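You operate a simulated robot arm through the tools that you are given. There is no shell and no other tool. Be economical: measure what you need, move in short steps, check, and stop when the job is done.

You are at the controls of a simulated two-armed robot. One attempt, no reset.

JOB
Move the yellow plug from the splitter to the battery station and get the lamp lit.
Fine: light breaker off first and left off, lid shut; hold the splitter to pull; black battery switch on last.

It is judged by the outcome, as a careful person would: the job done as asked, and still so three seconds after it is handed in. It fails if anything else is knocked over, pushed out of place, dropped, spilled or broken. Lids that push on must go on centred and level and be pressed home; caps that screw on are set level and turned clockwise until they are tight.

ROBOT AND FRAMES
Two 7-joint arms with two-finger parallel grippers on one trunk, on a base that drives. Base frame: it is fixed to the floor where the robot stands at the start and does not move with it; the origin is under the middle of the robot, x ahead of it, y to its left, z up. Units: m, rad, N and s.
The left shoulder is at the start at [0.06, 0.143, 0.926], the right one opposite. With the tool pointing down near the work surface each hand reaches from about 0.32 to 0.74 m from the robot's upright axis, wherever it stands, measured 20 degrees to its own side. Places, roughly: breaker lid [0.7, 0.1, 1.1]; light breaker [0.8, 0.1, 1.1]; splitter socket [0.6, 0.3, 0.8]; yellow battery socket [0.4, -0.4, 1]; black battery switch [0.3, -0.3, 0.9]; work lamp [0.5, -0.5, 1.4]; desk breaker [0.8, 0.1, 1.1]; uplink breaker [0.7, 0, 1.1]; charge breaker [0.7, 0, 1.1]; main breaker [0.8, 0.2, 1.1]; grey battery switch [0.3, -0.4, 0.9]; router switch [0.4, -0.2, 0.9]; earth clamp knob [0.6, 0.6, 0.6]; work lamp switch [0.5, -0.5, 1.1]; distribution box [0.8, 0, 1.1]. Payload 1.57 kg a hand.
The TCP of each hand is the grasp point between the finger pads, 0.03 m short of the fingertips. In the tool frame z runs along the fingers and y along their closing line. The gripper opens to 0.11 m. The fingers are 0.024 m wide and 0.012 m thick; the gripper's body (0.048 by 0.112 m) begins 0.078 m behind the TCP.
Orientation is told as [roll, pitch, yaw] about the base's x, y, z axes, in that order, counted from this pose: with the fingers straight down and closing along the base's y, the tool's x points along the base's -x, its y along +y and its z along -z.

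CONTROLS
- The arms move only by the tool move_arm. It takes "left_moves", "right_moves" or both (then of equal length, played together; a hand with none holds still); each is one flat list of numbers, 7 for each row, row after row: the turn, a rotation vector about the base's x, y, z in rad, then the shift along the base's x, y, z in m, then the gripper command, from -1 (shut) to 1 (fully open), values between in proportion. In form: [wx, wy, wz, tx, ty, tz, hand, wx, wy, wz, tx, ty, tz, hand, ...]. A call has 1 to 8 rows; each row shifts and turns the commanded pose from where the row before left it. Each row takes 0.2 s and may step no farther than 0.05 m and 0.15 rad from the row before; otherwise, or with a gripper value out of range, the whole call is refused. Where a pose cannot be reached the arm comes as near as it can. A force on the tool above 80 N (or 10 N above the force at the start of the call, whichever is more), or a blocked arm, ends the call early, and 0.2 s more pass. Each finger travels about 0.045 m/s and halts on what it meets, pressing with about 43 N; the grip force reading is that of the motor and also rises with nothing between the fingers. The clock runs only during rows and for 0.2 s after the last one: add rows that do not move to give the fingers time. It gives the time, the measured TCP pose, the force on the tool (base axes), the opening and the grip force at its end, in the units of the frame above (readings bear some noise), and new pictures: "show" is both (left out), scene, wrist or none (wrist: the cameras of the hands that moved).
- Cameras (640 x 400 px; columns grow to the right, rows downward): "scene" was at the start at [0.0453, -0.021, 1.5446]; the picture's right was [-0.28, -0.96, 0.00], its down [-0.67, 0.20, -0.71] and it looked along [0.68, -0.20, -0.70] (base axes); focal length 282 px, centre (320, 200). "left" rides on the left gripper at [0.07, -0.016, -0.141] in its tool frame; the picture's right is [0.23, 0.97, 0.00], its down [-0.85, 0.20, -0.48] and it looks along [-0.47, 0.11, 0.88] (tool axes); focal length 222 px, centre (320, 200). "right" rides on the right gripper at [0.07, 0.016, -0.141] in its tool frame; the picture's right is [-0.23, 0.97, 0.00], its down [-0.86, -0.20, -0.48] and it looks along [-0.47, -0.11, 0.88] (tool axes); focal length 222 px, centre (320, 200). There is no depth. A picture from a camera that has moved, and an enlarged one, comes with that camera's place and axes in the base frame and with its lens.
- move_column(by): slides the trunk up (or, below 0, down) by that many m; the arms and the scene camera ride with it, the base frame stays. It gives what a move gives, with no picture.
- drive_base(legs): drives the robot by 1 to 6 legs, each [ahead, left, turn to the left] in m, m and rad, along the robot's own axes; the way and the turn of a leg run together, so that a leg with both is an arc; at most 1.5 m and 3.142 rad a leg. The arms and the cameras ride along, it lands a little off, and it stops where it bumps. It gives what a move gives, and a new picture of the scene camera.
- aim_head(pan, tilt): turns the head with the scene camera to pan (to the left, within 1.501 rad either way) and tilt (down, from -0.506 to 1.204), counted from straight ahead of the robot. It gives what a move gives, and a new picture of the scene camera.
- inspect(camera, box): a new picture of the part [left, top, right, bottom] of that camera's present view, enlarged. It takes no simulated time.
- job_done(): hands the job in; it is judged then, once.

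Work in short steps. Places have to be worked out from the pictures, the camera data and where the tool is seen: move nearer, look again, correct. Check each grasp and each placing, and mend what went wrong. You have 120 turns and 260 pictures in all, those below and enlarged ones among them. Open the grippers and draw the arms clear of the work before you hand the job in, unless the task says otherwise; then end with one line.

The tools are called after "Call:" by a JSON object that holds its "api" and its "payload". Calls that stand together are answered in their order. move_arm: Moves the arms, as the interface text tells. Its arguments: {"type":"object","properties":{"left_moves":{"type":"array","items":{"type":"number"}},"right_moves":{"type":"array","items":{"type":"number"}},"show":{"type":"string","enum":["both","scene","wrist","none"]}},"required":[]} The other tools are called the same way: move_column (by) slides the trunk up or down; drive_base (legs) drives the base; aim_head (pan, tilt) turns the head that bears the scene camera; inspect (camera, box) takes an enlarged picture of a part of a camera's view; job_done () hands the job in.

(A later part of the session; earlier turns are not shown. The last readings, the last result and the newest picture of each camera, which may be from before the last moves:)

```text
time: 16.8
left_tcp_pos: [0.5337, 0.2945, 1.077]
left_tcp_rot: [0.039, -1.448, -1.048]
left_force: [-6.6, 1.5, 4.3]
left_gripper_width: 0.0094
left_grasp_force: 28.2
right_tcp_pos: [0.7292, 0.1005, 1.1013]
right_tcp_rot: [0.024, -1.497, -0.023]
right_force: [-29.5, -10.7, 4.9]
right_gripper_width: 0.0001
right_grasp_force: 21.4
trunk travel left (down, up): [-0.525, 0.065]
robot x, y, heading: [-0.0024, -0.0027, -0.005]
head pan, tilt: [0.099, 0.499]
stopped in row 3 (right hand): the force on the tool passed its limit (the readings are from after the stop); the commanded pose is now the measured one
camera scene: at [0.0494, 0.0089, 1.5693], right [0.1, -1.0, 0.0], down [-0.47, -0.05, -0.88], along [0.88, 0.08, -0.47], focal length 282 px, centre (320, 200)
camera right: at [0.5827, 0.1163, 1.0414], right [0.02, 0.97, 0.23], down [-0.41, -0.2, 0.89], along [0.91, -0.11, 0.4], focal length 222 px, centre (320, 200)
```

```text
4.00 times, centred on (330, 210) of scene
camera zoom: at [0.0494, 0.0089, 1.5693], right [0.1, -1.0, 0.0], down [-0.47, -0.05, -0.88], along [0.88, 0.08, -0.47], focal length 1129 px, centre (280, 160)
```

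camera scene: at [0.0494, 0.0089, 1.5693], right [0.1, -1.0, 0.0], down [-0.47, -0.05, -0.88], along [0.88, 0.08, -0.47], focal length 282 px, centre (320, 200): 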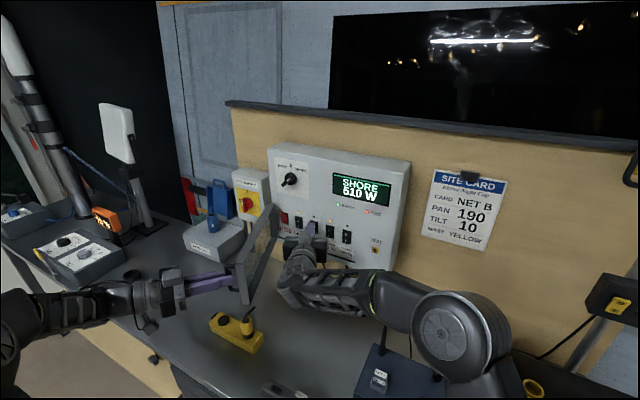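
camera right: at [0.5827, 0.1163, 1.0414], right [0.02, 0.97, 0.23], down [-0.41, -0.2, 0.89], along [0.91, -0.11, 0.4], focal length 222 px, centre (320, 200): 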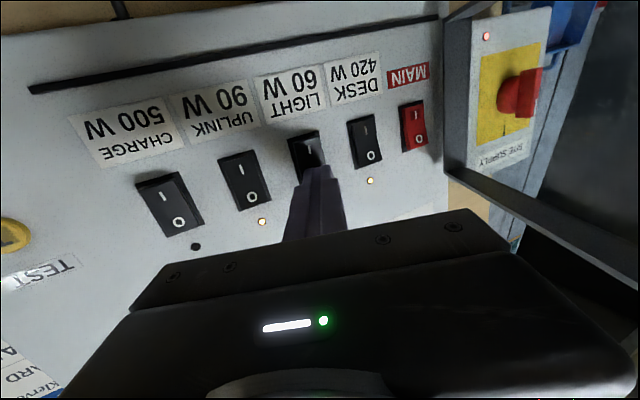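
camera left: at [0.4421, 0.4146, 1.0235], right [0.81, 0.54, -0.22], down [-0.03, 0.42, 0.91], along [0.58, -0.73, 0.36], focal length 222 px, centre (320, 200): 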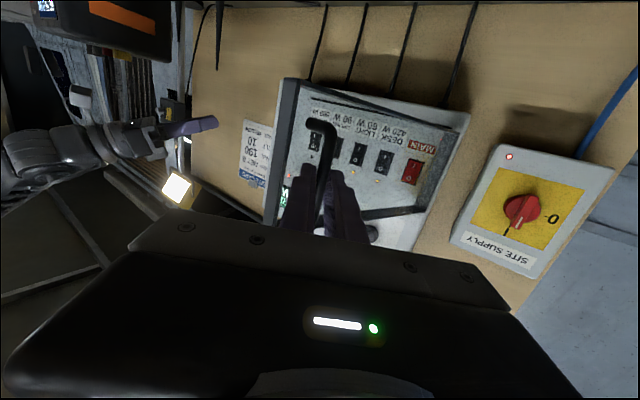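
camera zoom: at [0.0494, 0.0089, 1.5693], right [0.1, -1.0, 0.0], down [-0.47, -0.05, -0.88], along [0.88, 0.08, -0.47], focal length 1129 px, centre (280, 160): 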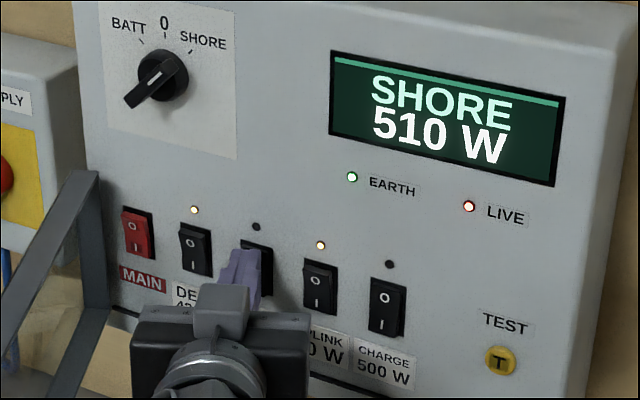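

Display fell to 510 W and the light's lamp is out: light breaker off. Retract the right hand straight back, then to the right.

Call:
{"api": "move_arm", "payload": {"right_moves": [0, 0, 0, -0.02, 0, 0, -1, 0, 0, 0, -0.03, 0, 0, -1, 0, 0, 0, -0.035, -0.03, 0, -1, 0, 0, 0, -0.03, -0.035, 0, -1, 0, 0, 0, -0.02, -0.04, 0, -1, 0, 0, 0, 0, -0.045, 0, -1, 0, 0, 0, 0, -0.045, 0, -1, 0, 0.15, 0, -0.01, -0.045, 0, -1], "show": "scene"}}

```text
time: 18.6
left_tcp_pos: [0.5344, 0.2953, 1.0765]
left_tcp_rot: [0.015, -1.445, -1.02]
left_force: [-24.5, 4.0, 11.8]
left_gripper_width: 0.0098
left_grasp_force: 28.1
right_tcp_pos: [0.5889, -0.14, 1.0997]
right_tcp_rot: [0.004, -1.344, 0.001]
right_force: [0.2, 0.3, 0.1]
right_gripper_width: 0.0001
right_grasp_force: 21.0
trunk travel left (down, up): [-0.525, 0.065]
robot x, y, heading: [0.0025, -0.0008, 0.004]
head pan, tilt: [0.099, 0.499]
camera scene: at [0.0526, 0.0101, 1.569], right [0.1, -1.0, 0.0], down [-0.47, -0.05, -0.88], along [0.88, 0.09, -0.48], focal length 282 px, centre (320, 200)
```

scene: 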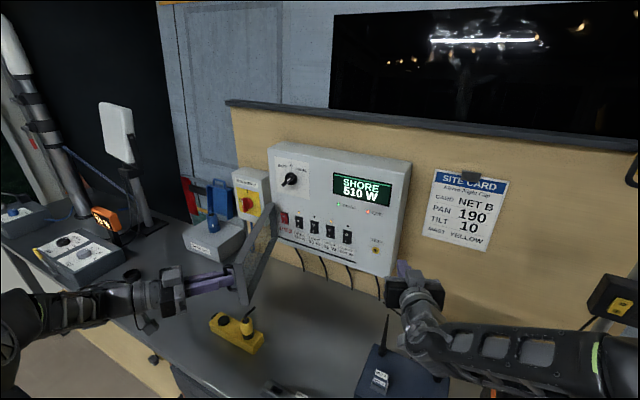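

Now close the lid by reversing the arc.

Call:
{"api": "move_arm", "payload": {"left_moves": [0, 0, 0.015, -0.0022, -0.0135, 0, -1, 0, 0, 0.015, -0.0017, -0.0136, 0, -1, 0, 0, 0.015, -0.001, -0.0137, 0, -1, 0, 0, 0.015, -0.0003, -0.0137, 0, -1, 0, 0, 0.02, 0.0003, -0.0137, 0, -1, 0, 0, 0.02, 0.001, -0.0137, 0, -1, 0, 0, 0.02, 0.0018, -0.0136, 0, -1, 0, 0, 0.02, 0.0025, -0.0135, 0, -1], "show": "none"}}

Call:
{"api": "move_arm", "payload": {"left_moves": [0, 0, 0.02, 0.0032, -0.0132, 0, -1, 0, 0, 0.02, 0.0037, -0.0132, 0, -1, 0, 0, 0.02, 0.0043, -0.013, 0, -1, 0, 0, 0.02, 0.005, -0.0127, 0, -1, 0, 0, 0.025, 0.0056, -0.0124, 0, -1, 0, 0, 0.025, 0.0061, -0.0122, 0, -1, 0, 0, 0.025, 0.0067, -0.012, 0, -1, 0, 0, 0.025, 0.0074, -0.0116, 0, -1], "show": "scene"}}

```text
time: 20.4
left_tcp_pos: [0.5373, 0.1839, 1.076]
left_tcp_rot: [0.015, -1.447, -0.886]
left_force: [-18.1, -4.8, 5.2]
left_gripper_width: 0.0095
left_grasp_force: 28.0
right_tcp_pos: [0.5894, -0.1405, 1.1012]
right_tcp_rot: [0.007, -1.347, -0.005]
right_force: [0.0, -0.1, -0.2]
right_gripper_width: 0.0
right_grasp_force: 21.5
trunk travel left (down, up): [-0.525, 0.065]
robot x, y, heading: [-0.0016, 0.0017, -0.008]
head pan, tilt: [0.099, 0.499]
```

```text
time: 22.2
left_tcp_pos: [0.5786, 0.0841, 1.0751]
left_tcp_rot: [0.02, -1.446, -0.708]
left_force: [-11.8, -8.7, 4.1]
left_gripper_width: 0.0096
left_grasp_force: 27.9
right_tcp_pos: [0.5901, -0.1419, 1.0999]
right_tcp_rot: [0.009, -1.345, -0.008]
right_force: [0.2, 0.2, -0.3]
right_gripper_width: 0.0
right_grasp_force: 21.2
trunk travel left (down, up): [-0.525, 0.065]
robot x, y, heading: [-0.0003, 0.0005, -0.003]
head pan, tilt: [0.099, 0.499]
camera scene: at [0.0547, 0.0088, 1.569], right [0.1, -1.0, 0.0], down [-0.48, -0.05, -0.88], along [0.87, 0.09, -0.48], focal length 282 px, centre (320, 200)
```

scene: 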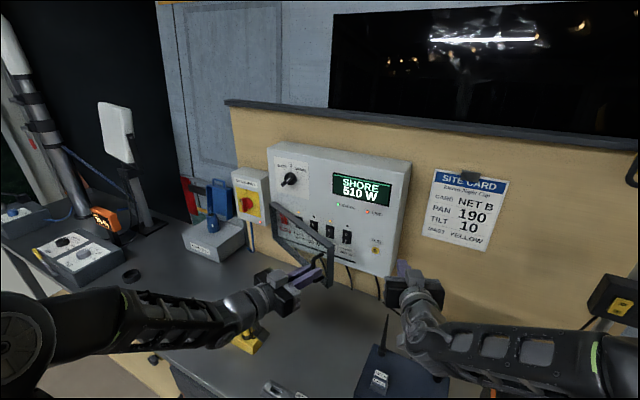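

Call:
{"api": "move_arm", "payload": {"left_moves": [0, 0, 0.025, 0.0079, -0.0114, 0, -1, 0, 0, 0.025, 0.0084, -0.0108, 0, -1, 0, 0, 0.025, 0.009, -0.0102, 0, -1, 0, 0, 0.025, 0.0096, -0.0095, 0, -1, 0, 0, 0.05, 0.0098, -0.0103, 0, -1, 0, 0, 0.05, 0.0103, -0.009, 0, -1, 0, 0, 0.05, 0.0107, -0.0085, 0, -1, 0, 0, 0.05, 0.013, -0.0085, 0, -1], "show": "scene"}}

Call:
{"api": "inspect", "payload": {"camera": "scene", "box": [260, 190, 380, 280]}}

```text
time: 24.0
left_tcp_pos: [0.658, 0.0043, 1.0752]
left_tcp_rot: [0.019, -1.447, -0.407]
left_force: [-5.5, -9.6, 3.0]
left_gripper_width: 0.0095
left_grasp_force: 28.0
right_tcp_pos: [0.5893, -0.1405, 1.0991]
right_tcp_rot: [0.009, -1.344, -0.005]
right_force: [-0.7, -0.4, 1.1]
right_gripper_width: 0.0001
right_grasp_force: 21.1
trunk travel left (down, up): [-0.525, 0.065]
robot x, y, heading: [0.0014, -0.0032, -0.007]
head pan, tilt: [0.099, 0.499]
camera scene: at [0.0553, 0.0089, 1.569], right [0.1, -1.0, 0.0], down [-0.48, -0.05, -0.88], along [0.87, 0.09, -0.48], focal length 282 px, centre (320, 200)
```

scene: 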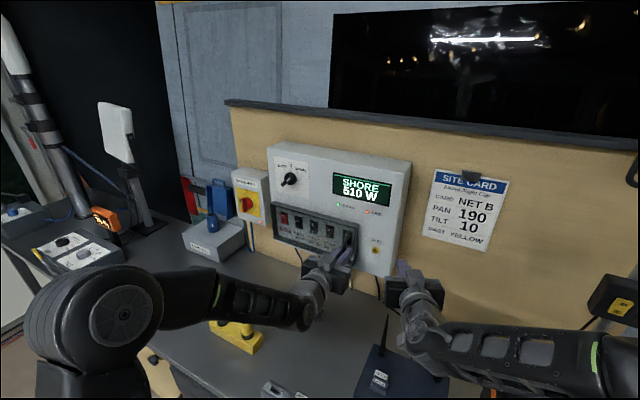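

```text
4.44 times, centred on (320, 235) of scene
camera zoom: at [0.0553, 0.0089, 1.569], right [0.1, -1.0, 0.0], down [-0.48, -0.05, -0.88], along [0.87, 0.09, -0.48], focal length 1255 px, centre (320, 44)
```

zoom: 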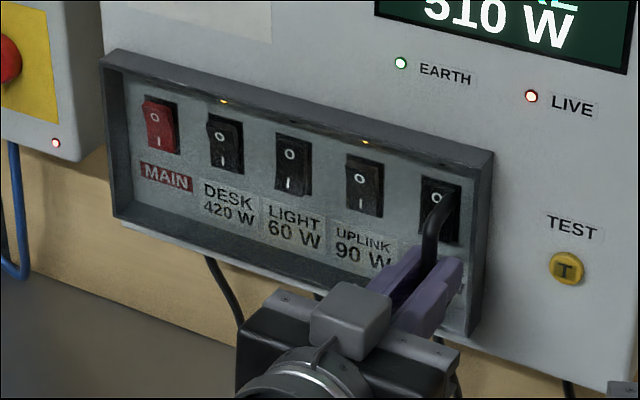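

Lid looks shut; press a little to seat it, then release and back off.

Call:
{"api": "move_arm", "payload": {"left_moves": [0, 0, 0, 0.003, -0.0012, 0, -1, 0, 0, 0, 0.003, -0.0012, 0, -1, 0, 0, 0, 0, 0, 0, -0.4, 0, 0, 0, 0, 0, 0, -0.2, 0, 0, 0, 0, 0, 0, -0.2, 0, 0, 0, -0.018, 0.0077, 0, -0.2, 0, 0, 0, -0.028, 0.0115, 0, -0.2, 0, 0, 0, -0.028, 0.0115, 0, -0.2], "show": "scene"}}

Call:
{"api": "inspect", "payload": {"camera": "scene", "box": [260, 190, 380, 280]}}

```text
time: 25.8
left_tcp_pos: [0.5905, 0.037, 1.074]
left_tcp_rot: [-0.005, -1.445, -0.381]
left_force: [0.1, 0.0, 0.7]
left_gripper_width: 0.0439
left_grasp_force: 0.1
right_tcp_pos: [0.5906, -0.1405, 1.0986]
right_tcp_rot: [0.004, -1.344, 0.0]
right_force: [-0.6, -0.4, -0.1]
right_gripper_width: 0.0002
right_grasp_force: 20.7
trunk travel left (down, up): [-0.525, 0.065]
robot x, y, heading: [-0.0019, 0.001, -0.003]
head pan, tilt: [0.099, 0.499]
camera scene: at [0.0561, 0.0107, 1.5689], right [0.1, -1.0, 0.0], down [-0.48, -0.05, -0.88], along [0.87, 0.08, -0.48], focal length 282 px, centre (320, 200)
```

scene: 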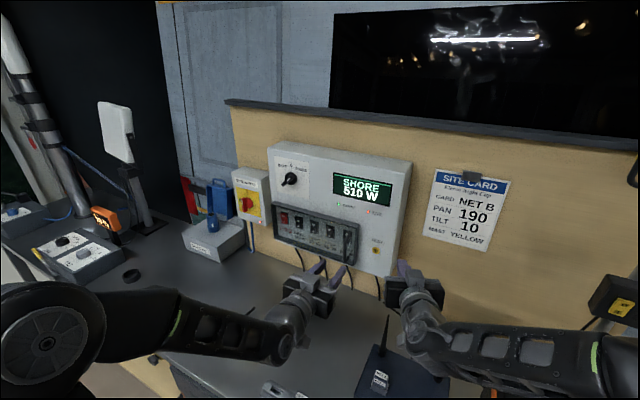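

```text
4.44 times, centred on (320, 235) of scene
camera zoom: at [0.0561, 0.0107, 1.5689], right [0.1, -1.0, 0.0], down [-0.48, -0.05, -0.88], along [0.87, 0.08, -0.48], focal length 1255 px, centre (320, 44)
```

zoom: 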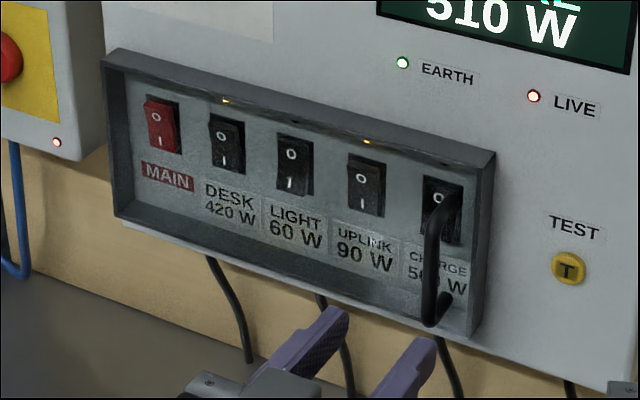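

Lid shut with light on O. Next the splitter: I bring the left hand back, turning it down again, and turn the right hand down too; then look at the splitter.

Call:
{"api": "move_arm", "payload": {"left_moves": [0, 0, 0.127, -0.03, 0.04, 0.01, 1, 0, 0, 0.127, -0.03, 0.04, 0.01, 1, 0, 0, 0.127, -0.03, 0.04, 0.01, 1, 0, 0.15, 0, 0, 0.03, 0.01, 1, 0, 0.15, 0, 0, 0.03, 0.01, 1, 0, 0.15, 0, 0, 0.03, 0.01, 1, 0, 0.15, 0, 0, 0.03, 0.01, 1, 0, 0.15, 0, 0, 0.03, 0.01, 1], "right_moves": [0, 0, 0, -0.01, 0, 0.005, 0, 0, 0, 0, -0.01, 0, 0.005, 0, 0, 0.15, 0, -0.01, 0, 0.01, 0, 0, 0.15, 0, -0.01, 0, 0.01, 0, 0, 0.15, 0, -0.01, 0, 0.01, 0, 0, 0.15, 0, -0.01, 0, 0.01, 0, 0, 0.15, 0, -0.01, 0, 0.01, 0, 0, 0.15, 0, -0.01, 0, 0.01, 0], "show": "none"}}

Call:
{"api": "aim_head", "payload": {"pan": 0.35, "tilt": 0.85}}

```text
refused: row 1 steps farther than a row can; nothing moved
```

```text
time: 26.6
left_tcp_pos: [0.5916, 0.0367, 1.0746]
left_tcp_rot: [-0.004, -1.446, -0.383]
left_force: [0.3, 0.4, -0.2]
left_gripper_width: 0.0437
left_grasp_force: 0.0
right_tcp_pos: [0.5912, -0.1405, 1.1]
right_tcp_rot: [0.006, -1.342, -0.001]
right_force: [-0.6, 0.0, 0.1]
right_gripper_width: 0.0002
right_grasp_force: 21.3
trunk travel left (down, up): [-0.525, 0.065]
robot x, y, heading: [0.0001, -0.0016, -0.005]
head pan, tilt: [0.351, 0.85]
camera scene: at [0.0398, 0.0283, 1.539], right [0.34, -0.94, 0.0], down [-0.71, -0.26, -0.66], along [0.62, 0.23, -0.75], focal length 282 px, centre (320, 200)
```

scene: 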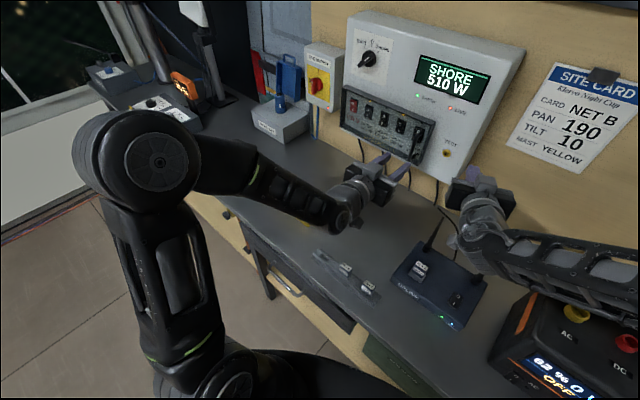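

Call:
{"api": "move_arm", "payload": {"left_moves": [0, 0, 0.127, -0.03, 0.035, 0.01, 1, 0, 0, 0.127, -0.03, 0.035, 0.01, 1, 0, 0, 0.127, -0.03, 0.035, 0.01, 1, 0, 0.15, 0, 0, 0.03, 0.01, 1, 0, 0.15, 0, 0, 0.03, 0.01, 1, 0, 0.15, 0, 0, 0.03, 0.01, 1, 0, 0.15, 0, 0, 0.03, 0.01, 1, 0, 0.15, 0, 0, 0.03, 0.01, 1], "right_moves": [0, 0, 0, -0.01, 0, 0.005, 0, 0, 0, 0, -0.01, 0, 0.005, 0, 0, 0.15, 0, -0.01, 0, 0.01, 0, 0, 0.15, 0, -0.01, 0, 0.01, 0, 0, 0.15, 0, -0.01, 0, 0.01, 0, 0, 0.15, 0, -0.01, 0, 0.01, 0, 0, 0.15, 0, -0.01, 0, 0.01, 0, 0, 0.15, 0, -0.01, 0, 0.01, 0], "show": "none"}}

Call:
{"api": "move_arm", "payload": {"left_moves": [0, 0.14, 0, 0, 0.02, 0, 1, 0, 0.14, 0, 0, 0.02, 0, 1, 0, 0.14, 0, 0, 0.02, 0, 1, 0, 0.14, 0, 0, 0.02, 0, 1, 0, 0.14, 0, 0, 0.02, 0, 1], "right_moves": [0, 0.15, 0, -0.01, 0, 0.005, 0, 0, 0.15, 0, -0.01, 0, 0.005, 0, 0, 0.14, 0, 0, 0, 0, 0, 0, 0, 0, 0, 0, 0, 0, 0, 0, 0, 0, 0, 0, 0], "show": "both"}}

```text
time: 28.4
left_tcp_pos: [0.5375, 0.2841, 1.1624]
left_tcp_rot: [-0.005, -0.696, 0.001]
left_force: [-0.1, 0.7, -0.6]
left_gripper_width: 0.1099
left_grasp_force: 0.1
left hand out of reach, approached as far as the arm can: row 2, 3
right_tcp_pos: [0.5116, -0.1384, 1.1663]
right_tcp_rot: [0.003, -0.44, 0.0]
right_force: [0.2, -0.3, -0.1]
right_gripper_width: 0.0552
right_grasp_force: 0.0
trunk travel left (down, up): [-0.525, 0.065]
robot x, y, heading: [0.0001, -0.001, -0.004]
head pan, tilt: [0.351, 0.85]
```

```text
time: 29.6
left_tcp_pos: [0.5246, 0.3309, 1.1258]
left_tcp_rot: [-0.014, -0.17, 0.022]
left_force: [1.8, 0.0, 0.0]
left_gripper_width: 0.1099
left_grasp_force: 0.0
left hand out of reach, approached as far as the arm can: row 1, 2, 3, 5
right_tcp_pos: [0.4974, -0.1415, 1.1711]
right_tcp_rot: [0.006, -0.214, -0.001]
right_force: [0.1, 0.2, -0.4]
right_gripper_width: 0.0548
right_grasp_force: 0.1
right hand out of reach, approached as far as the arm can: row 2, 3
trunk travel left (down, up): [-0.525, 0.065]
robot x, y, heading: [0.0006, 0.0021, -0.007]
head pan, tilt: [0.351, 0.85]
camera scene: at [0.0396, 0.0259, 1.5389], right [0.34, -0.94, 0.0], down [-0.71, -0.26, -0.66], along [0.62, 0.23, -0.75], focal length 282 px, centre (320, 200)
camera right: at [0.3978, -0.1253, 1.2945], right [0.22, 0.97, 0.05], down [0.73, -0.2, 0.65], along [0.64, -0.1, -0.76], focal length 222 px, centre (320, 200)
camera left: at [0.4323, 0.3144, 1.252], right [-0.24, 0.97, -0.05], down [0.76, 0.22, 0.61], along [0.61, 0.11, -0.79], focal length 222 px, centre (320, 200)
```

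scene: 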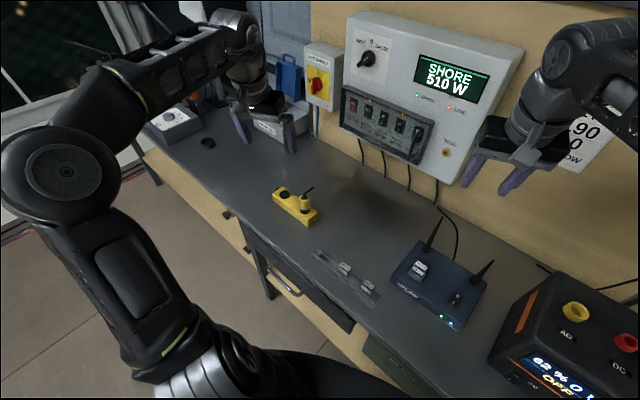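
right: 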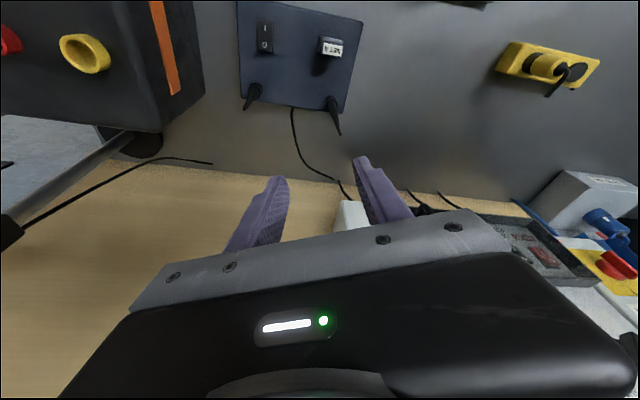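
left: 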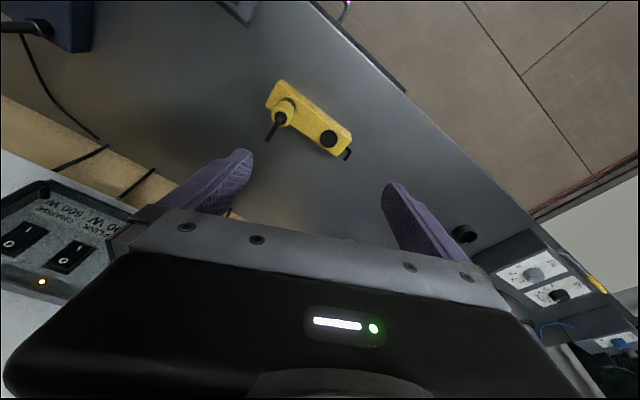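

Good clear views of the splitter from three cameras; zoom in to measure.

Call:
{"api": "inspect", "payload": {"camera": "scene", "box": [255, 170, 335, 240]}}

Call:
{"api": "inspect", "payload": {"camera": "left", "box": [250, 65, 370, 175]}}

Call:
{"api": "inspect", "payload": {"camera": "right", "box": [480, 30, 610, 110]}}

```text
5.71 times, centred on (295, 205) of scene
camera zoom: at [0.0396, 0.0259, 1.5389], right [0.34, -0.94, 0.0], down [-0.71, -0.26, -0.66], along [0.62, 0.23, -0.75], focal length 1613 px, centre (463, 171)
```

zoom: 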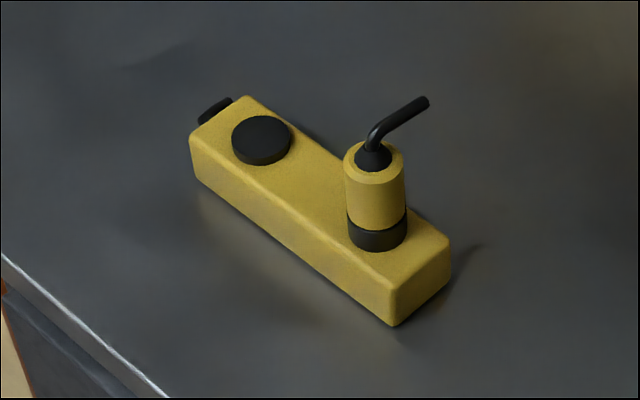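

```text
3.64 times, centred on (310, 120) of left
camera zoom: at [0.4323, 0.3144, 1.252], right [-0.24, 0.97, -0.05], down [0.76, 0.22, 0.61], along [0.61, 0.11, -0.79], focal length 808 px, centre (356, 491)
```

zoom: 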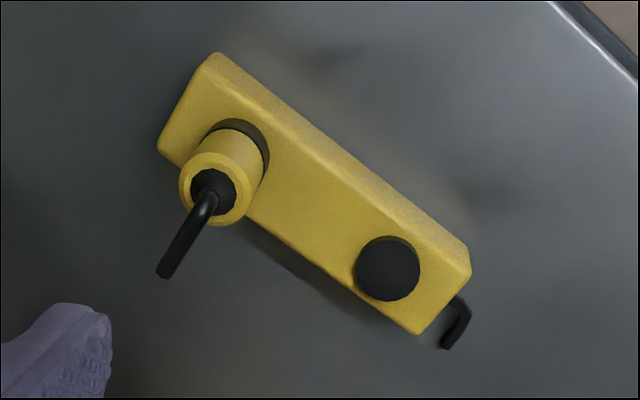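

```text
4.92 times, centred on (545, 70) of right
camera zoom: at [0.3978, -0.1253, 1.2945], right [0.22, 0.97, 0.05], down [0.73, -0.2, 0.65], along [0.64, -0.1, -0.76], focal length 1094 px, centre (-788, 840)
```

zoom: 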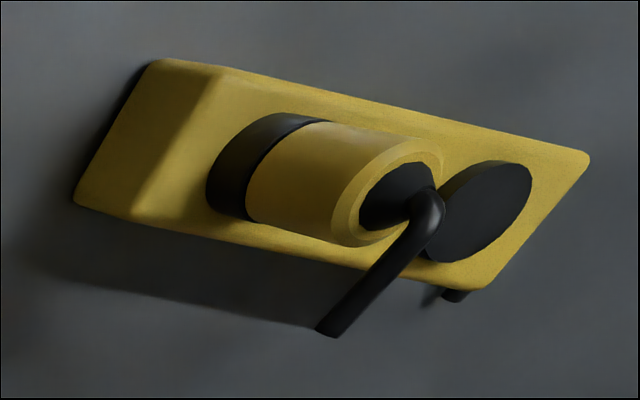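

Splitter blank socket ≈(0.599,0.354,0.841); plug top ≈(0.561,0.264,0.897), Ø≈0.032; splitter axis 22.5° off y. I lower the left hand above the blank end and yaw it to close across the splitter.

Call:
{"api": "move_arm", "payload": {"left_moves": [0, 0, 0.146, 0.009, 0.003, -0.022, 1, 0, 0, 0.146, 0.009, 0.003, -0.022, 1, 0, 0, 0.146, 0.009, 0.003, -0.022, 1, 0, 0, 0.146, 0.009, 0.003, -0.022, 1, 0, 0, 0.146, 0.009, 0.003, -0.022, 1, 0, 0, 0.146, 0.009, 0.003, -0.022, 1, 0, 0, 0.146, 0.009, 0.003, -0.022, 1, 0, 0, 0.146, 0.009, 0.003, -0.022, 1]}}

```text
time: 31.4
left_tcp_pos: [0.5789, 0.3644, 0.9411]
left_tcp_rot: [-0.023, -0.153, 1.184]
left_force: [0.3, -0.1, 0.5]
left_gripper_width: 0.11
left_grasp_force: 0.0
left hand out of reach, approached as far as the arm can: row 6, 7, 8
right_tcp_pos: [0.4957, -0.1376, 1.1717]
right_tcp_rot: [0.003, -0.216, 0.001]
right_force: [1.0, 0.3, -0.6]
right_gripper_width: 0.0548
right_grasp_force: 0.2
trunk travel left (down, up): [-0.525, 0.065]
robot x, y, heading: [0.0001, -0.0007, -0.003]
head pan, tilt: [0.351, 0.85]
camera scene: at [0.0401, 0.0287, 1.5389], right [0.34, -0.94, 0.0], down [-0.71, -0.26, -0.66], along [0.62, 0.23, -0.75], focal length 282 px, centre (320, 200)
camera left: at [0.5575, 0.2753, 1.0693], right [-0.98, 0.16, -0.06], down [0.1, 0.79, 0.6], along [0.14, 0.58, -0.8], focal length 222 px, centre (320, 200)
```

scene: 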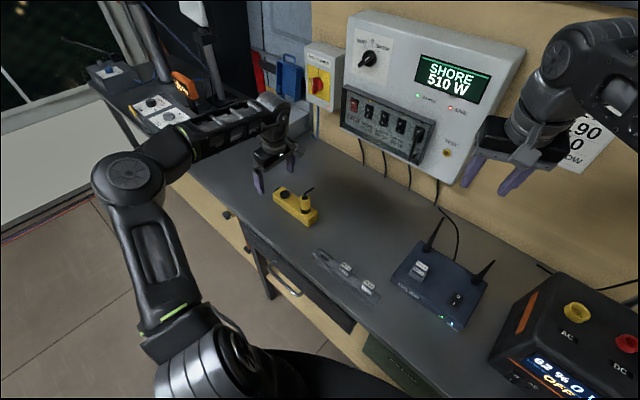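
left: 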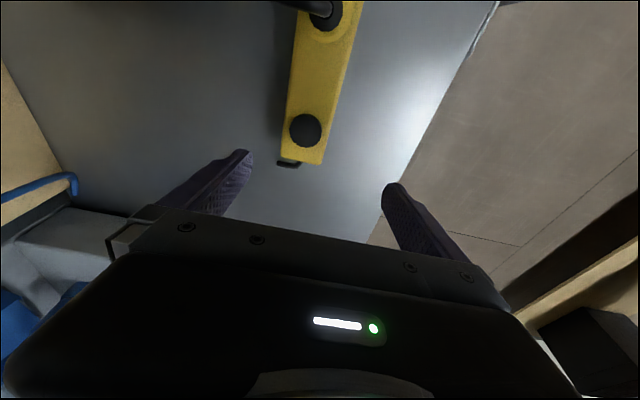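

The left hand leans toward the plug side; I tilt it the other way (away from plug) and centre over the blank end.

Call:
{"api": "move_arm", "payload": {"left_moves": [-0.104, 0.044, 0, 0.006, 0, 0, 0.7, -0.104, 0.044, 0, 0.006, 0, 0, 0.7, -0.104, 0.044, 0, 0.006, 0, 0, 0.7, -0.104, 0.044, 0, 0.006, 0, 0, 0.7]}}

Call:
{"api": "inspect", "payload": {"camera": "scene", "box": [235, 110, 335, 240]}}

```text
time: 32.4
left_tcp_pos: [0.5401, 0.3599, 0.9163]
left_tcp_rot: [-0.023, 0.297, 1.18]
left_force: [0.1, 0.7, -0.7]
left_gripper_width: 0.0931
left_grasp_force: 0.0
left hand out of reach, approached as far as the arm can: row 1, 2, 3, 4
right_tcp_pos: [0.4963, -0.1392, 1.1721]
right_tcp_rot: [0.004, -0.215, 0.001]
right_force: [-0.5, 0.8, -0.5]
right_gripper_width: 0.055
right_grasp_force: 0.0
trunk travel left (down, up): [-0.525, 0.065]
robot x, y, heading: [0.003, -0.0007, -0.004]
head pan, tilt: [0.351, 0.85]
camera scene: at [0.0397, 0.0285, 1.5389], right [0.34, -0.94, 0.0], down [-0.71, -0.26, -0.66], along [0.62, 0.23, -0.75], focal length 282 px, centre (320, 200)
camera left: at [0.5435, 0.3314, 1.071], right [-0.99, 0.16, 0.05], down [0.17, 0.96, 0.2], along [-0.01, 0.21, -0.98], focal length 222 px, centre (320, 200)
```

scene: 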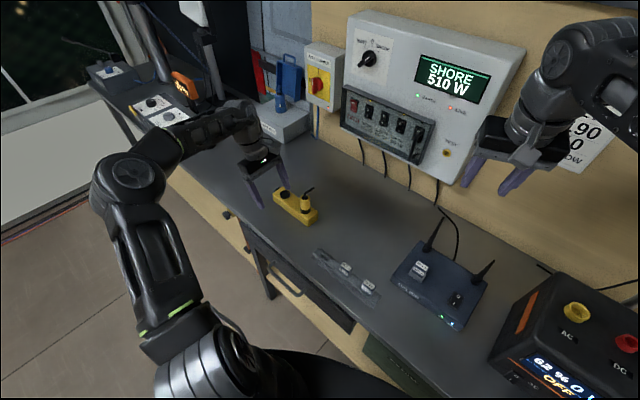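
left: 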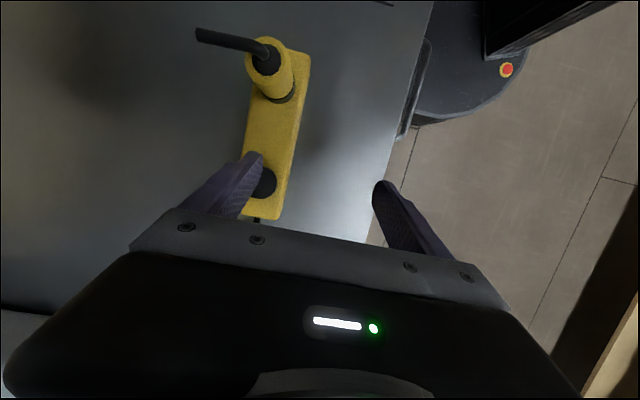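

```text
3.08 times, centred on (285, 175) of scene
camera zoom: at [0.0397, 0.0285, 1.5389], right [0.34, -0.94, 0.0], down [-0.71, -0.26, -0.66], along [0.62, 0.23, -0.75], focal length 869 px, centre (428, 277)
```

zoom: 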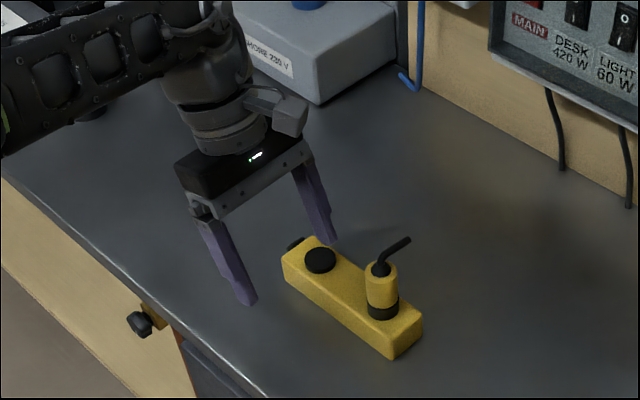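

The reach is at its limit there; I raise the left hand slightly and shift the base along the bench edge by ~0.15 m to the left.

Call:
{"api": "move_arm", "payload": {"left_moves": [0, 0, 0, 0, 0, 0.025, 0.7, 0, 0, 0, 0, 0, 0.025, 0.7], "show": "none"}}

Call:
{"api": "drive_base", "payload": {"legs": [[0.055, 0.135, 0]]}}

```text
time: 33.0
left_tcp_pos: [0.5196, 0.3535, 0.9536]
left_tcp_rot: [-0.02, 0.297, 1.179]
left_force: [-0.1, 0.2, 0.0]
left_gripper_width: 0.0933
left_grasp_force: 0.0
left hand out of reach, approached as far as the arm can: row 1, 2
right_tcp_pos: [0.4956, -0.1392, 1.1714]
right_tcp_rot: [0.003, -0.214, 0.002]
right_force: [0.5, -0.6, 0.2]
right_gripper_width: 0.0551
right_grasp_force: 0.2
trunk travel left (down, up): [-0.525, 0.065]
robot x, y, heading: [0.0023, -0.0035, -0.004]
head pan, tilt: [0.351, 0.85]
```

```text
time: 34.4
left_tcp_pos: [0.5763, 0.4893, 0.9537]
left_tcp_rot: [-0.02, 0.297, 1.181]
left_force: [0.1, 0.7, -1.0]
left_gripper_width: 0.0935
left_grasp_force: 0.0
right_tcp_pos: [0.5524, -0.0019, 1.1712]
right_tcp_rot: [0.003, -0.215, 0.003]
right_force: [1.2, -0.2, 0.4]
right_gripper_width: 0.0549
right_grasp_force: 0.0
trunk travel left (down, up): [-0.525, 0.065]
robot x, y, heading: [0.0589, 0.1318, -0.001]
head pan, tilt: [0.351, 0.85]
camera scene: at [0.0963, 0.1645, 1.5388], right [0.34, -0.94, 0.0], down [-0.71, -0.26, -0.66], along [0.62, 0.23, -0.75], focal length 282 px, centre (320, 200)
```

scene: 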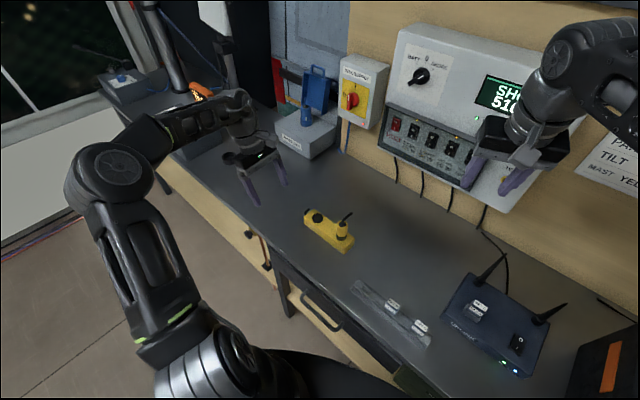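

Base moved. Bring the left hand over the blank end at z≈0.90 (splitter top 0.838).

Call:
{"api": "move_arm", "payload": {"left_moves": [0, 0, 0, 0.007, -0.031, 0, 0.7, 0, 0, 0, 0.007, -0.031, 0, 0.7, 0, 0, 0, 0.007, -0.031, 0, 0.7, 0, 0, 0, 0.007, -0.031, 0, 0.7]}}

Call:
{"api": "inspect", "payload": {"camera": "scene", "box": [265, 140, 385, 260]}}

```text
time: 35.4
left_tcp_pos: [0.5854, 0.366, 0.9485]
left_tcp_rot: [-0.025, 0.295, 1.183]
left_force: [0.7, -0.1, -0.1]
left_gripper_width: 0.0936
left_grasp_force: 0.0
left hand out of reach, approached as far as the arm can: row 3, 4
right_tcp_pos: [0.5523, -0.0037, 1.1706]
right_tcp_rot: [0.003, -0.214, 0.005]
right_force: [-0.1, 0.6, 0.2]
right_gripper_width: 0.0551
right_grasp_force: 0.0
trunk travel left (down, up): [-0.525, 0.065]
robot x, y, heading: [0.0548, 0.1336, 0.001]
head pan, tilt: [0.351, 0.85]
camera scene: at [0.0957, 0.1627, 1.5389], right [0.34, -0.94, 0.0], down [-0.71, -0.26, -0.66], along [0.62, 0.23, -0.75], focal length 282 px, centre (320, 200)
camera left: at [0.5883, 0.3372, 1.103], right [-0.99, 0.16, 0.04], down [0.17, 0.96, 0.2], along [-0.01, 0.21, -0.98], focal length 222 px, centre (320, 200)
```

scene: 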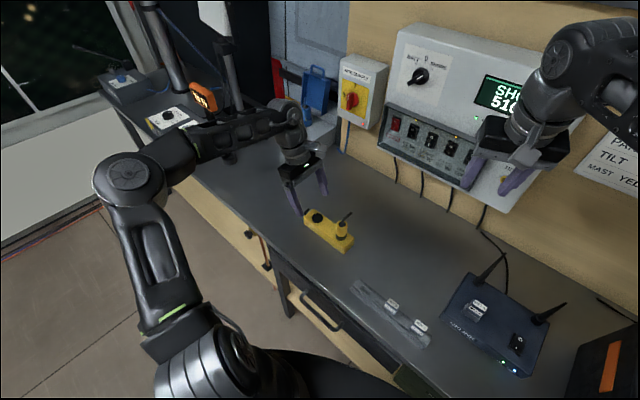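
left: 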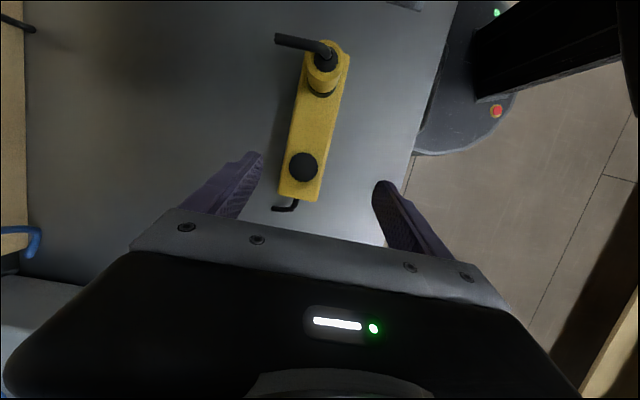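

```text
3.33 times, centred on (325, 200) of scene
camera zoom: at [0.0957, 0.1627, 1.5389], right [0.34, -0.94, 0.0], down [-0.71, -0.26, -0.66], along [0.62, 0.23, -0.75], focal length 941 px, centre (303, 200)
```

zoom: 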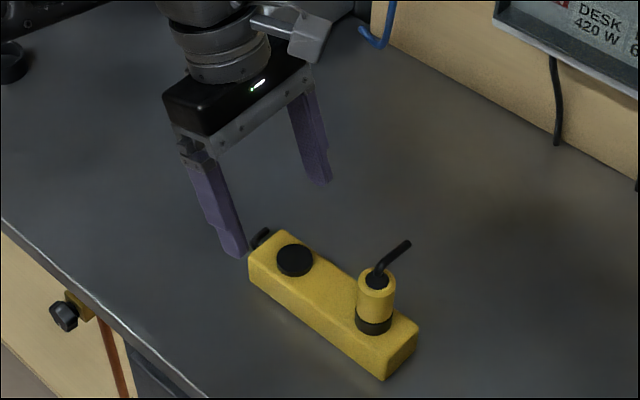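

Try lowering; orientation looks aligned with the splitter.

Call:
{"api": "move_arm", "payload": {"left_moves": [0, 0, 0, 0.005, 0, -0.025, 0.7, 0, 0, 0, 0.004, -0.001, -0.02, 0.7], "show": "wrist"}}

```text
time: 36.0
left_tcp_pos: [0.5956, 0.3655, 0.9035]
left_tcp_rot: [-0.019, 0.297, 1.184]
left_force: [0.2, 0.2, -0.1]
left_gripper_width: 0.0936
left_grasp_force: 0.1
right_tcp_pos: [0.5527, -0.0031, 1.1706]
right_tcp_rot: [0.005, -0.214, 0.003]
right_force: [0.1, -0.7, 0.0]
right_gripper_width: 0.0548
right_grasp_force: 0.1
trunk travel left (down, up): [-0.525, 0.065]
robot x, y, heading: [0.0551, 0.1352, 0.0]
head pan, tilt: [0.351, 0.85]
camera left: at [0.5989, 0.3369, 1.0577], right [-0.99, 0.16, 0.05], down [0.17, 0.96, 0.2], along [-0.01, 0.21, -0.98], focal length 222 px, centre (320, 200)
```

left: 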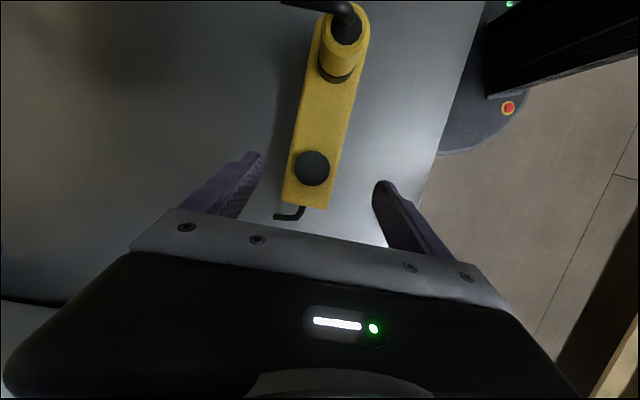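

Reachable now. Descend to straddle the splitter (TCP z≈0.839).

Call:
{"api": "move_arm", "payload": {"left_moves": [0, 0, 0, 0.001, -0.0015, -0.016, 0.7, 0, 0, 0, 0.001, -0.0015, -0.016, 0.7, 0, 0, 0, 0.001, -0.0015, -0.016, 0.7, 0, 0, 0, 0.001, -0.0015, -0.016, 0.7]}}

Call:
{"api": "inspect", "payload": {"camera": "scene", "box": [265, 140, 385, 260]}}

```text
time: 37.0
left_tcp_pos: [0.599, 0.3593, 0.8389]
left_tcp_rot: [-0.017, 0.296, 1.182]
left_force: [-0.1, -0.5, -0.2]
left_gripper_width: 0.0935
left_grasp_force: 0.1
right_tcp_pos: [0.5528, -0.0033, 1.1711]
right_tcp_rot: [0.004, -0.215, 0.004]
right_force: [0.2, 0.1, 0.0]
right_gripper_width: 0.0553
right_grasp_force: 0.0
trunk travel left (down, up): [-0.525, 0.065]
robot x, y, heading: [0.0541, 0.1347, -0.001]
head pan, tilt: [0.351, 0.85]
camera scene: at [0.0958, 0.163, 1.5389], right [0.34, -0.94, 0.0], down [-0.71, -0.26, -0.66], along [0.62, 0.23, -0.75], focal length 282 px, centre (320, 200)
camera left: at [0.6027, 0.3305, 0.9932], right [-0.99, 0.16, 0.05], down [0.17, 0.96, 0.2], along [-0.01, 0.21, -0.98], focal length 222 px, centre (320, 200)
```

scene: 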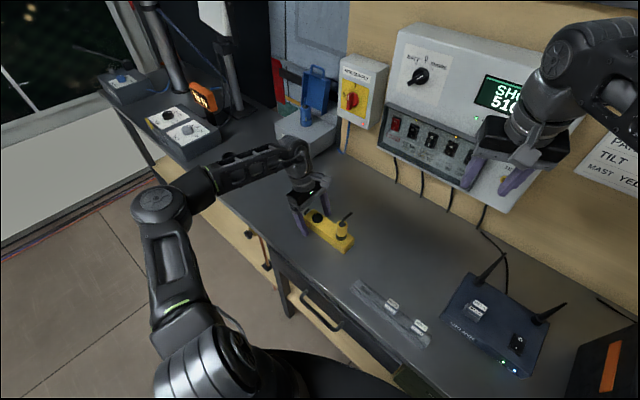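
left: 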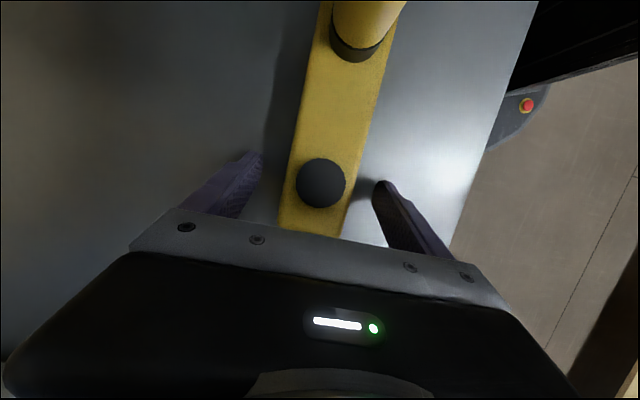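

```text
3.33 times, centred on (325, 200) of scene
camera zoom: at [0.0958, 0.163, 1.5389], right [0.34, -0.94, 0.0], down [-0.71, -0.26, -0.66], along [0.62, 0.23, -0.75], focal length 941 px, centre (303, 200)
```

zoom: 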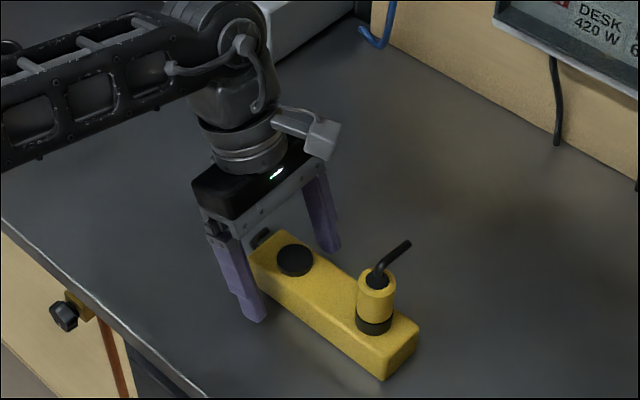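

Straddling nicely; the splitter sits ~4 mm toward one finger, so I shift and close gently.

Call:
{"api": "move_arm", "payload": {"left_moves": [0, 0, 0, -0.0037, 0.0015, 0, 0.5, 0, 0, 0, 0, 0, 0, 0.1, 0, 0, 0, 0, 0, 0, -0.3, 0, 0, 0, 0, 0, 0, -0.6, 0, 0, 0, 0, 0, 0, -1, 0, 0, 0, 0, 0, 0, -1]}}

Call:
{"api": "inspect", "payload": {"camera": "scene", "box": [265, 140, 385, 260]}}

```text
time: 38.4
left_tcp_pos: [0.5951, 0.3614, 0.8387]
left_tcp_rot: [-0.019, 0.297, 1.181]
left_force: [-0.2, 0.3, 0.0]
left_gripper_width: 0.0499
left_grasp_force: 40.2
right_tcp_pos: [0.5522, -0.0035, 1.1715]
right_tcp_rot: [0.004, -0.214, 0.001]
right_force: [-0.1, 0.4, 0.3]
right_gripper_width: 0.0552
right_grasp_force: 0.1
trunk travel left (down, up): [-0.525, 0.065]
robot x, y, heading: [0.0543, 0.1306, -0.005]
head pan, tilt: [0.351, 0.85]
camera scene: at [0.0956, 0.1629, 1.5389], right [0.34, -0.94, 0.0], down [-0.71, -0.26, -0.66], along [0.62, 0.23, -0.75], focal length 282 px, centre (320, 200)
camera left: at [0.5983, 0.3328, 0.9927], right [-0.99, 0.16, 0.05], down [0.17, 0.96, 0.2], along [-0.01, 0.21, -0.98], focal length 222 px, centre (320, 200)
```

scene: 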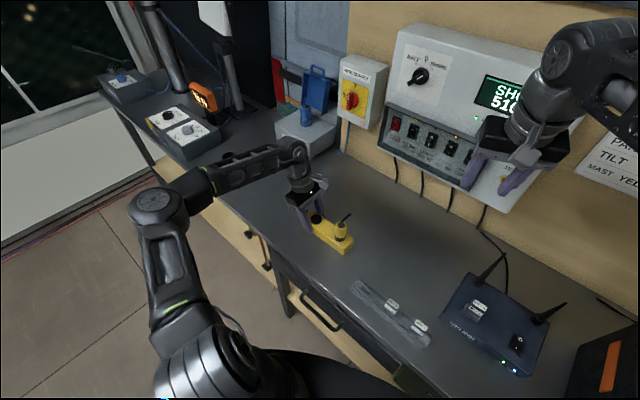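
left: 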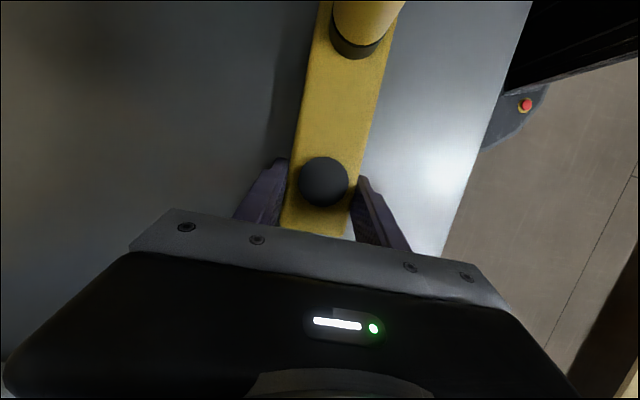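

```text
3.33 times, centred on (325, 200) of scene
camera zoom: at [0.0956, 0.1629, 1.5389], right [0.34, -0.94, 0.0], down [-0.71, -0.26, -0.66], along [0.62, 0.23, -0.75], focal length 941 px, centre (303, 200)
```

zoom: 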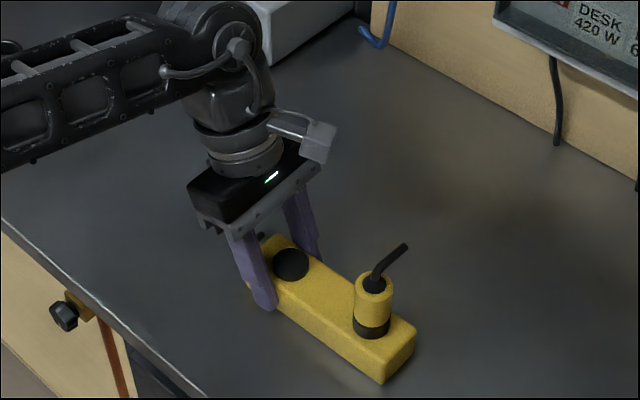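

Splitter is held (0.05 m wide). Now bring the right hand (kept leaning back ~0.21 rad, clear of the cable stub and the left hand) above the plug.

Call:
{"api": "move_arm", "payload": {"right_moves": [0, 0, 0.03, 0.0, 0.038, -0.02, 0.1, 0, 0, 0.03, 0, 0.038, -0.02, 0.1, 0, 0, 0.03, 0, 0.038, -0.02, 0.1, 0, 0, 0.03, 0, 0.038, -0.02, 0.1, 0, 0, 0.03, 0, 0.038, -0.02, 0.1, 0, 0, 0.03, 0, 0.038, -0.02, 0.1, 0, 0, 0.03, 0, 0.035, -0.02, 0.1]}}

Call:
{"api": "inspect", "payload": {"camera": "scene", "box": [265, 140, 425, 260]}}

```text
time: 40.0
left_tcp_pos: [0.5955, 0.362, 0.8382]
left_tcp_rot: [-0.019, 0.298, 1.183]
left_force: [-0.5, 0.5, 1.7]
left_gripper_width: 0.0497
left_grasp_force: 43.4
right_tcp_pos: [0.5529, 0.2594, 1.0315]
right_tcp_rot: [0.003, -0.215, 0.214]
right_force: [0.4, 0.9, 0.0]
right_gripper_width: 0.0607
right_grasp_force: 0.0
trunk travel left (down, up): [-0.525, 0.065]
robot x, y, heading: [0.0533, 0.1353, 0.002]
head pan, tilt: [0.351, 0.85]
camera scene: at [0.0955, 0.1633, 1.5389], right [0.34, -0.94, 0.0], down [-0.71, -0.26, -0.66], along [0.62, 0.23, -0.75], focal length 282 px, centre (320, 200)
camera right: at [0.4541, 0.2557, 1.1546], right [0.01, 1.0, 0.05], down [0.76, -0.04, 0.65], along [0.65, 0.03, -0.76], focal length 222 px, centre (320, 200)
```

scene: 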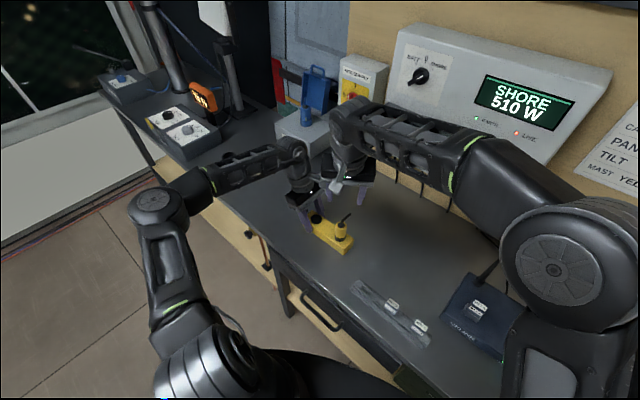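
right: 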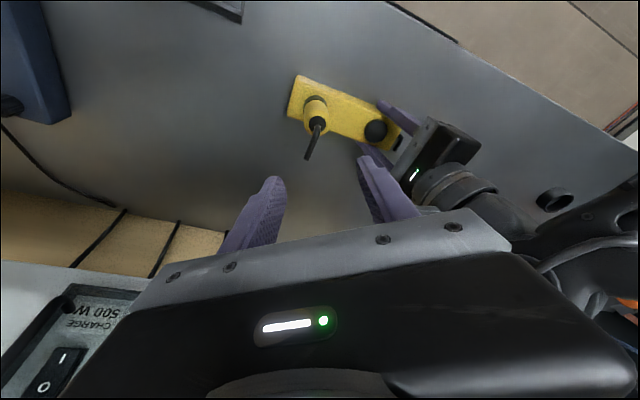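

```text
3.33 times, centred on (345, 200) of scene
camera zoom: at [0.0955, 0.1633, 1.5389], right [0.34, -0.94, 0.0], down [-0.71, -0.26, -0.66], along [0.62, 0.23, -0.75], focal length 941 px, centre (237, 200)
```

zoom: 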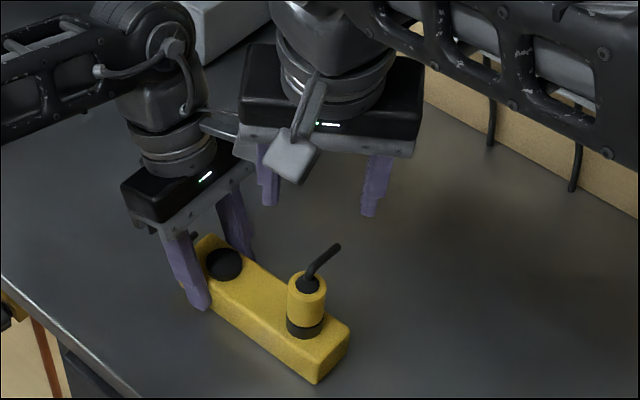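

Call:
{"api": "inspect", "payload": {"camera": "right", "box": [270, 60, 410, 180]}}

```text
3.33 times, centred on (340, 120) of right
camera zoom: at [0.4541, 0.2557, 1.1546], right [0.01, 1.0, 0.05], down [0.76, -0.04, 0.65], along [0.65, 0.03, -0.76], focal length 740 px, centre (253, 467)
```

zoom: 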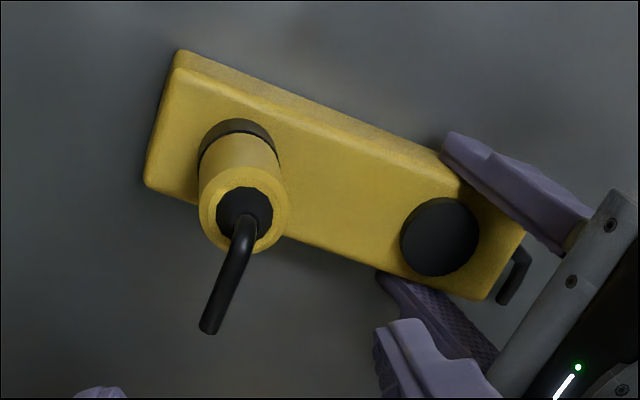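

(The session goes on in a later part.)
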